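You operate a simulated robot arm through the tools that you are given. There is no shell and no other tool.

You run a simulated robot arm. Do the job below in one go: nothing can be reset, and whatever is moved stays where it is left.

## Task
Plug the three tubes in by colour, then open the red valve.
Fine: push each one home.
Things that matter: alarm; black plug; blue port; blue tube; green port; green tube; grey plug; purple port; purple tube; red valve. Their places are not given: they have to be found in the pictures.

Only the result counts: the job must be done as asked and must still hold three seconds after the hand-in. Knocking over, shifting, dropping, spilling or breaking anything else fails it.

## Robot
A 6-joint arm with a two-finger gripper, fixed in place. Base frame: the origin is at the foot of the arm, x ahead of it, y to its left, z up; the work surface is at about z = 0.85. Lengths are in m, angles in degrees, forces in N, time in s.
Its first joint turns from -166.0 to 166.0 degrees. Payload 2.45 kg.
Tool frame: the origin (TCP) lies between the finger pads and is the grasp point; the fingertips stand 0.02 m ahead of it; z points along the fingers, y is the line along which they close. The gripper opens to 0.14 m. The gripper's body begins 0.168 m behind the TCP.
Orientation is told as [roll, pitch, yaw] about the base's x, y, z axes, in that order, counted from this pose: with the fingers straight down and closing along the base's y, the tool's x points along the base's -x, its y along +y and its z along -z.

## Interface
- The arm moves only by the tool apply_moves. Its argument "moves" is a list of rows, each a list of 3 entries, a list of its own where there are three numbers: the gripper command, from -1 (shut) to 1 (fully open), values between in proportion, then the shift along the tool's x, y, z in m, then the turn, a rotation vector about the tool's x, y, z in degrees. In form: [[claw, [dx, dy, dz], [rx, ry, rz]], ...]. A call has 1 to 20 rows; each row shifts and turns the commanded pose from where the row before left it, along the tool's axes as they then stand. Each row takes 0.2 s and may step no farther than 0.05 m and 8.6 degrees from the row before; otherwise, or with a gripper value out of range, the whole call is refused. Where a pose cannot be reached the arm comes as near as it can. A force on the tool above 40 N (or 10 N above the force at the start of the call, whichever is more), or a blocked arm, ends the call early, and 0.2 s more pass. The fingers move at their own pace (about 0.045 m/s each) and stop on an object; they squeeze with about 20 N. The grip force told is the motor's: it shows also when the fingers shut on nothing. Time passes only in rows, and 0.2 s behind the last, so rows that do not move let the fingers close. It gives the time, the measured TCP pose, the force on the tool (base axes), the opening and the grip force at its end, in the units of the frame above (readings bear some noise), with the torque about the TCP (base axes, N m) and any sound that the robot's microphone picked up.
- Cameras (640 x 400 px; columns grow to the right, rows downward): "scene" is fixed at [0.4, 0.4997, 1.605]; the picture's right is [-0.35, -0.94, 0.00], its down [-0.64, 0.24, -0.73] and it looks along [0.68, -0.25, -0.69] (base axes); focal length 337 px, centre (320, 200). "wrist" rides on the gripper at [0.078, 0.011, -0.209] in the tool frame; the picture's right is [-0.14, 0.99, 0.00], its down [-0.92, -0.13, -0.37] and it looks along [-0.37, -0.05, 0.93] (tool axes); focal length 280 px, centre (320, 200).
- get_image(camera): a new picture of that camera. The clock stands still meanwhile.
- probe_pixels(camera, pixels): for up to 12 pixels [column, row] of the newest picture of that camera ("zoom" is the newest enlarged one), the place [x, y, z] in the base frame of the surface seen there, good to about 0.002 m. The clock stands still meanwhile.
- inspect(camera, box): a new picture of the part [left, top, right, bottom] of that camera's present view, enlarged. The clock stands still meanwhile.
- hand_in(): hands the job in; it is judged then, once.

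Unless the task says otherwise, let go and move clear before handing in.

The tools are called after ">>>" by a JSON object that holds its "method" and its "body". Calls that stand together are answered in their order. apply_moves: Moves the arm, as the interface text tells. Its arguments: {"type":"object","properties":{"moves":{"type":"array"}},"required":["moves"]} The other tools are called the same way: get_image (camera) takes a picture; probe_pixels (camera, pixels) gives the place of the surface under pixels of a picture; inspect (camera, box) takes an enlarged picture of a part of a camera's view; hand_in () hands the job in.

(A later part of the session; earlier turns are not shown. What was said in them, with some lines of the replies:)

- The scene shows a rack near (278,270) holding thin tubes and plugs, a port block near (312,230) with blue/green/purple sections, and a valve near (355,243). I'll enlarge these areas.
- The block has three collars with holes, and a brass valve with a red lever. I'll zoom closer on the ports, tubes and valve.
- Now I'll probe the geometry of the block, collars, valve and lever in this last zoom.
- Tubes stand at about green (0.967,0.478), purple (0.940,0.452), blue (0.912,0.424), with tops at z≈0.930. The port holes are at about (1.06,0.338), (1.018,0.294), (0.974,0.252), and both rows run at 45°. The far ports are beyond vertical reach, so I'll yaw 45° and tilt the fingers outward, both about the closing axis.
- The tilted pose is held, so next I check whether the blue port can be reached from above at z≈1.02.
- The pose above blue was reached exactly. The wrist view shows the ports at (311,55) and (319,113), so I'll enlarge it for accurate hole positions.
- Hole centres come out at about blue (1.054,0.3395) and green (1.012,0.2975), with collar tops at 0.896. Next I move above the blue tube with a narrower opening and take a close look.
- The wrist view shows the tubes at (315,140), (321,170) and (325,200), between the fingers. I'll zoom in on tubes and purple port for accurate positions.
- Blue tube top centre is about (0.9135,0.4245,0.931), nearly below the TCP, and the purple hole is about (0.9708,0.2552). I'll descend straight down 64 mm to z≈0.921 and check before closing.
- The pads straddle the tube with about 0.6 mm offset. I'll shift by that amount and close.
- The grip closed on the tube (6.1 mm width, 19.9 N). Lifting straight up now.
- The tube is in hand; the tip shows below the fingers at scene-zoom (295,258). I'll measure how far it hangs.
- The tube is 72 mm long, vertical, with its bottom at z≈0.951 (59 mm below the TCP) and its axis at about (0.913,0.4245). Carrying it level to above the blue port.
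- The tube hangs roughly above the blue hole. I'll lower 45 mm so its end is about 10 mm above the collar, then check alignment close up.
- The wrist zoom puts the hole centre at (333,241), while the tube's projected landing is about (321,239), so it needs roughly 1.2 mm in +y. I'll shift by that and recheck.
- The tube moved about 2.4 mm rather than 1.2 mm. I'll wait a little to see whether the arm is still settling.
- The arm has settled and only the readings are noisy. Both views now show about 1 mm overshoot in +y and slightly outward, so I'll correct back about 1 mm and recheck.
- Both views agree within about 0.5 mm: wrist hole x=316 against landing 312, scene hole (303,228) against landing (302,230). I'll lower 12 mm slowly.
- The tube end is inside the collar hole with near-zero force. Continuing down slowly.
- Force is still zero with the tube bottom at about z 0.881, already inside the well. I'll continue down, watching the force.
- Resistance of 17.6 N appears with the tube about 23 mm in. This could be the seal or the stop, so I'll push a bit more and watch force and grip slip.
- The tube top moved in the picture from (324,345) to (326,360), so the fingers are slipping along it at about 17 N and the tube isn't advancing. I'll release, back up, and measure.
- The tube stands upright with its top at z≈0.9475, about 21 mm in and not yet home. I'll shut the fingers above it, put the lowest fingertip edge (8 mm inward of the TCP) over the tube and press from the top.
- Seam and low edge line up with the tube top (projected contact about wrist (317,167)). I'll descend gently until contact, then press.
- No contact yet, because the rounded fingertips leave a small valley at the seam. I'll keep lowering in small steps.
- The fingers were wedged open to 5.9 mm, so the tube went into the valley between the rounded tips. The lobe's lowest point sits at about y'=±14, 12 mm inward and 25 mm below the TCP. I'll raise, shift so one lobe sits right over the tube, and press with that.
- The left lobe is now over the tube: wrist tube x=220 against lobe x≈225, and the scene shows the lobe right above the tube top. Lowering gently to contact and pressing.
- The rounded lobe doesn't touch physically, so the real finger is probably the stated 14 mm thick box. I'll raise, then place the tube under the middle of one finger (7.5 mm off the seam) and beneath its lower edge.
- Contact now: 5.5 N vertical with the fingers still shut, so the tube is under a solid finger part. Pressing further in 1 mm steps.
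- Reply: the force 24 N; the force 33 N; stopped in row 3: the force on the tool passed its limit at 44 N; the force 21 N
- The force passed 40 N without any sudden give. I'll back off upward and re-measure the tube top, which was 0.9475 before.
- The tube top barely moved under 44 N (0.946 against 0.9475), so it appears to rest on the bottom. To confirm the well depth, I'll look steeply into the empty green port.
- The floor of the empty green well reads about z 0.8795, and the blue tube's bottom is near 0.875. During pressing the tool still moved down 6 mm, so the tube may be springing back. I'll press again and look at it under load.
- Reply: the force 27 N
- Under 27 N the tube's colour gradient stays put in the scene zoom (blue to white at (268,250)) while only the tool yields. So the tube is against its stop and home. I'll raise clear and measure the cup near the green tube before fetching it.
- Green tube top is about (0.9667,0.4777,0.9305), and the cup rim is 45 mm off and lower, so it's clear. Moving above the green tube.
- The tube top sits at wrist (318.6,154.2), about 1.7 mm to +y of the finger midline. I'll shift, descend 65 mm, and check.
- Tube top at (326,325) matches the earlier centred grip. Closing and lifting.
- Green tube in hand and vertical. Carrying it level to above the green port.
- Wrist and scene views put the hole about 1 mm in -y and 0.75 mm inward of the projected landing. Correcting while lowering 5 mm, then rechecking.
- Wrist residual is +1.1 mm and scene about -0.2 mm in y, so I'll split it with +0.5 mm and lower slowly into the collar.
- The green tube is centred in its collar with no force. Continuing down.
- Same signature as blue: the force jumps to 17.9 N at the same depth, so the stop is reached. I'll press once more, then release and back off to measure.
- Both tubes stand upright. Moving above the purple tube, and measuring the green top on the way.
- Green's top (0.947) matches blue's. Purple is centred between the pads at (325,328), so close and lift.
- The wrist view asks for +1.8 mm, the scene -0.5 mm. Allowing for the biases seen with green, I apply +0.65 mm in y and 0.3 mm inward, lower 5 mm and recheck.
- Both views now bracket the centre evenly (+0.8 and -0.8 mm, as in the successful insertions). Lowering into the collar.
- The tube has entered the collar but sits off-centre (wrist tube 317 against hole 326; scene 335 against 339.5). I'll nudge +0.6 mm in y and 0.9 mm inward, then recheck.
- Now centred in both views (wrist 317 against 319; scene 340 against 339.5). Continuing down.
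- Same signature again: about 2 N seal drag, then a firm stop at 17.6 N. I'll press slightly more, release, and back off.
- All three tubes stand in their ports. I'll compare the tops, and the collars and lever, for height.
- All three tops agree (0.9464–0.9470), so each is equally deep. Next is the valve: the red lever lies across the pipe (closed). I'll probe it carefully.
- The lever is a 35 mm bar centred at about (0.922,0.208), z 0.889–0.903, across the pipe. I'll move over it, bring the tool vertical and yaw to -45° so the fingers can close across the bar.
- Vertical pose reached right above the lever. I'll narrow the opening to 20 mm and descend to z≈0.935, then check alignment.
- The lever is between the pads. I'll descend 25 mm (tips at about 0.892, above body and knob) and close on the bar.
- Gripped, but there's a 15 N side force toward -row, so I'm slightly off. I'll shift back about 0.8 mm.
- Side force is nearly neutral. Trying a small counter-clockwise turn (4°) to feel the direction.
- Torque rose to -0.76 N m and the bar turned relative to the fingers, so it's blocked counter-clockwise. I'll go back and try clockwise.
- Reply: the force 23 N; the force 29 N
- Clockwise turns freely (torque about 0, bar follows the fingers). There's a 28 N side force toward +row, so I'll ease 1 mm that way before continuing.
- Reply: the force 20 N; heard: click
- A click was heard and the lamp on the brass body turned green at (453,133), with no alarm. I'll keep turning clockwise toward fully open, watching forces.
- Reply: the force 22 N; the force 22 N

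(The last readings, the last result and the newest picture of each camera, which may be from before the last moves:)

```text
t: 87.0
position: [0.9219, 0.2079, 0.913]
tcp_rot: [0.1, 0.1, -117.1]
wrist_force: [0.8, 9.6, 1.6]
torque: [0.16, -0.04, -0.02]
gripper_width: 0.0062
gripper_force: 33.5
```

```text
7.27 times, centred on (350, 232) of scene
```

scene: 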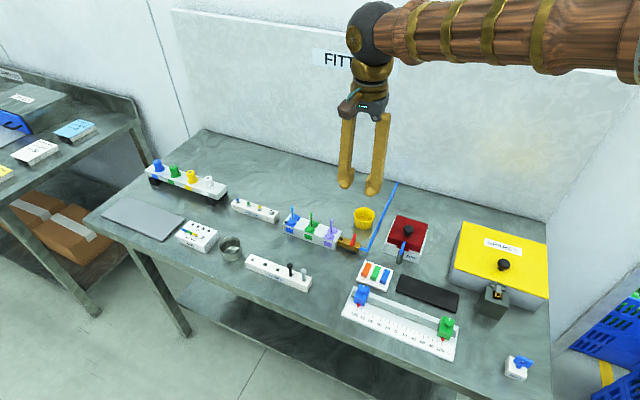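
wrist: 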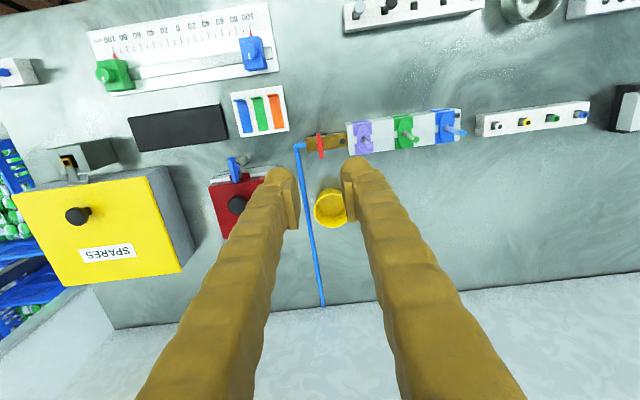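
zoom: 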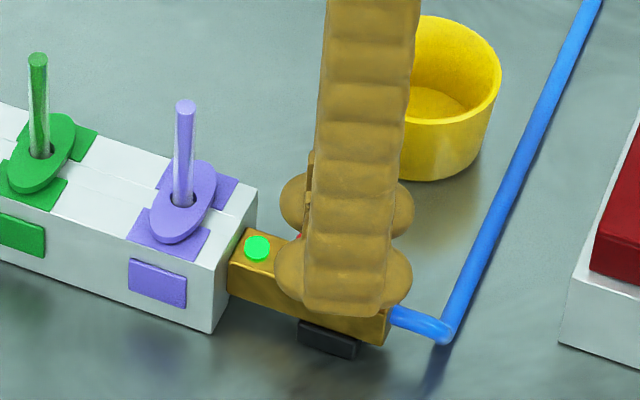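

Lamp still green, forces small. 18° remain to align with the pipe; continuing in small steps until the end stop is felt.

>>> {"method": "apply_moves", "body": {"moves": [[-1, [0, 0, 0], [0, 0, 4]], [-1, [0, 0, 0], [0, 0, 4]], [-1, [0, 0, 0], [0, 0, 4]], [-1, [0, 0, 0], [0, 0, 0]]]}}

>>> {"method": "apply_moves", "body": {"moves": [[-1, [0, 0, 0], [0, 0, 2]], [-1, [0, 0, 0], [0, 0, 2]], [-1, [0, 0, 0], [0, 0, 1.5]], [-1, [0, 0, 0], [0, 0, 0]]]}}

>>> {"method": "inspect", "body": {"camera": "wrist", "box": [250, 130, 390, 230]}}

```text
t: 88.0
position: [0.9218, 0.2087, 0.9127]
tcp_rot: [0.1, 0.2, -128.9]
wrist_force: [7.5, 10.0, 7.3]
torque: [0.12, -0.09, 0.02]
gripper_width: 0.006
gripper_force: 33.8
```

```text
t: 89.0
position: [0.9233, 0.2079, 0.9135]
tcp_rot: [0.1, 0.1, -134.6]
wrist_force: [10.0, 11.4, 8.4]
torque: [0.1, -0.1, -0.01]
gripper_width: 0.0061
gripper_force: 33.5
```

```text
4.00 times, centred on (320, 180) of wrist
```

zoom: 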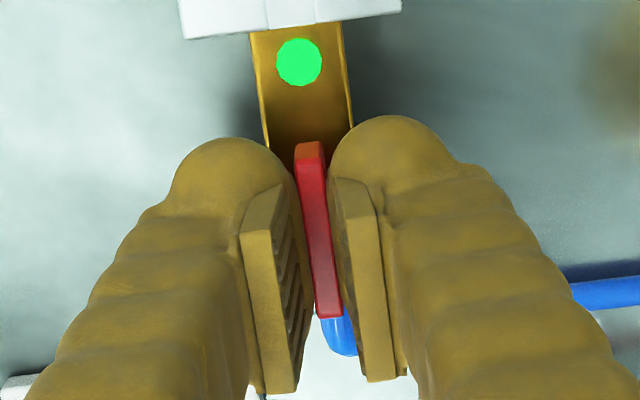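

The lever is aligned with the pipe and the lamp is green. I'll open the fingers, rise straight up and look everything over.

>>> {"method": "apply_moves", "body": {"moves": [[-0.7, [0, 0, 0], [0, 0, 0]], [-0.7, [0, 0, 0], [0, 0, 0]], [-0.7, [0, 0, 0], [0, 0, 0]], [-0.7, [0, 0, -0.02], [0, 0, 0]], [-0.7, [0, 0, -0.04], [0, 0, 0]], [-0.7, [0, 0, -0.045], [0, 0, 0]], [-0.7, [0, 0, -0.045], [0, 0, 0]], [-0.7, [0, 0, -0.045], [0, 0, 0]], [-0.7, [0, 0, 0], [0, 0, 0]]]}}

>>> {"method": "get_image", "body": {"camera": "scene"}}

>>> {"method": "inspect", "body": {"camera": "scene", "box": [275, 195, 375, 260]}}

```text
t: 91.0
position: [0.9204, 0.2094, 1.1089]
tcp_rot: [0.1, 0.2, -134.5]
wrist_force: [0.4, -0.6, -0.1]
torque: [0.0, -0.03, -0.05]
gripper_width: 0.0208
gripper_force: 0.1
```

```text
taken
```

scene: 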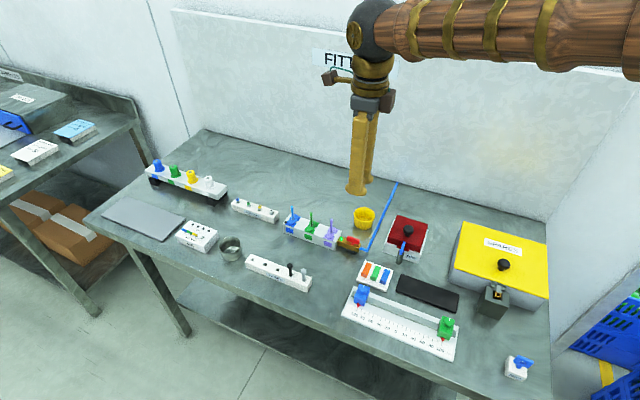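

```text
6.15 times, centred on (325, 228) of scene
```

zoom: 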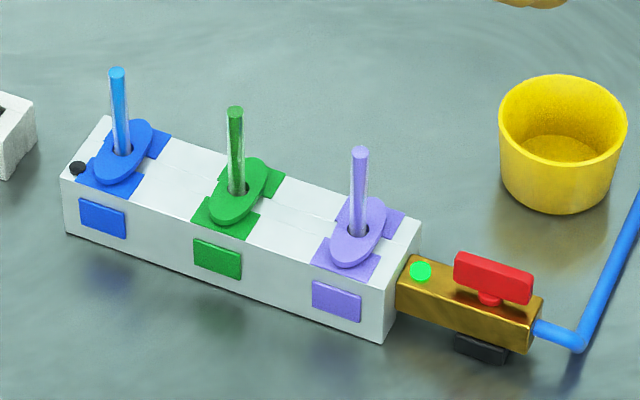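

The lever is along the pipe, the valve lamp is green and the other lamp at (77,168) is dark. I'll let a few seconds pass to see that nothing pops out or sounds an alarm.

>>> {"method": "apply_moves", "body": {"moves": [[-0.7, [0, 0, -0.02], [0, 0, 0]], [-0.7, [0, 0, 0], [0, 0, 0]], [-0.7, [0, 0, 0], [0, 0, 0]], [-0.7, [0, 0, 0], [0, 0, 0]], [-0.7, [0, 0, 0], [0, 0, 0]], [-0.7, [0, 0, 0], [0, 0, 0]], [-0.7, [0, 0, 0], [0, 0, 0]], [-0.7, [0, 0, 0], [0, 0, 0]], [-0.7, [0, 0, 0], [0, 0, 0]], [-0.7, [0, 0, 0], [0, 0, 0]], [-0.7, [0, 0, 0], [0, 0, 0]], [-0.7, [0, 0, 0], [0, 0, 0]], [-0.7, [0, 0, 0], [0, 0, 0]], [-0.7, [0, 0, 0], [0, 0, 0]], [-0.7, [0, 0, 0], [0, 0, 0]], [-0.7, [0, 0, 0], [0, 0, 0]], [-0.7, [0, 0, 0], [0, 0, 0]], [-0.7, [0, 0, 0], [0, 0, 0]], [-0.7, [0, 0, 0], [0, 0, 0]], [-0.7, [0, 0, 0], [0, 0, 0]]]}}

>>> {"method": "inspect", "body": {"camera": "scene", "box": [275, 195, 375, 260]}}

>>> {"method": "probe_pixels", "body": {"camera": "zoom", "pixels": [[117, 71], [236, 110], [360, 151], [105, 175], [222, 212], [345, 255]]}}

```text
t: 95.2
position: [0.9203, 0.2087, 1.1297]
tcp_rot: [0.0, 0.1, -134.5]
wrist_force: [0.3, -1.3, -0.3]
torque: [0.01, 0.01, 0.03]
gripper_width: 0.0208
gripper_force: 0.1
```

```text
6.15 times, centred on (325, 228) of scene
```

zoom: 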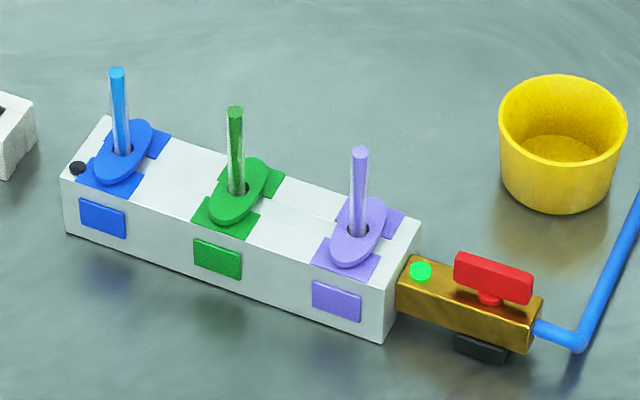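

```text
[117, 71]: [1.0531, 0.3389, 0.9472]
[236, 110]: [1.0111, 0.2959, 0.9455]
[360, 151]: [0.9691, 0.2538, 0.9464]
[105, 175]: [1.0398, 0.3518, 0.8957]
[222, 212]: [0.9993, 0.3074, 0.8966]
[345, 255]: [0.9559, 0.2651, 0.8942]
```

After 4 s nothing has changed: tube tops are steady at about 0.946–0.947, the valve lamp is green, the alarm lamp at (77,168) is dark, and nothing was heard. The arm is clear, so I hand in.

>>> {"method": "hand_in", "body": {}}

```text
The job is handed in.
```

All three tubes are plugged into the ports of their own colour and the red valve is open, and I've handed the job in.

- **Tubes:** each one went down until it met a firm stop. I pressed blue again from the top, up to 44 N, and it went no deeper. All three tops ended at the same height, about 0.946–0.947 m. Nothing displays the seated depth, so I judged "home" from the firm stop and the matching heights.
- **Valve:** it turned clockwise only, clicked partway, and now lies along the pipe. The lamp on the brass valve body turned green at the click.
- **Alarm:** I heard no alarm. The dark knob beside the blue port, which I took to be the alarm lamp, never lit.
- **Hold check:** I waited about four seconds after opening the valve, and the tubes, lever and lamp stayed as they were.
- **Other objects:** the black and grey plugs were left in the rack, and nothing else looked moved. The arm is clear above the bench.
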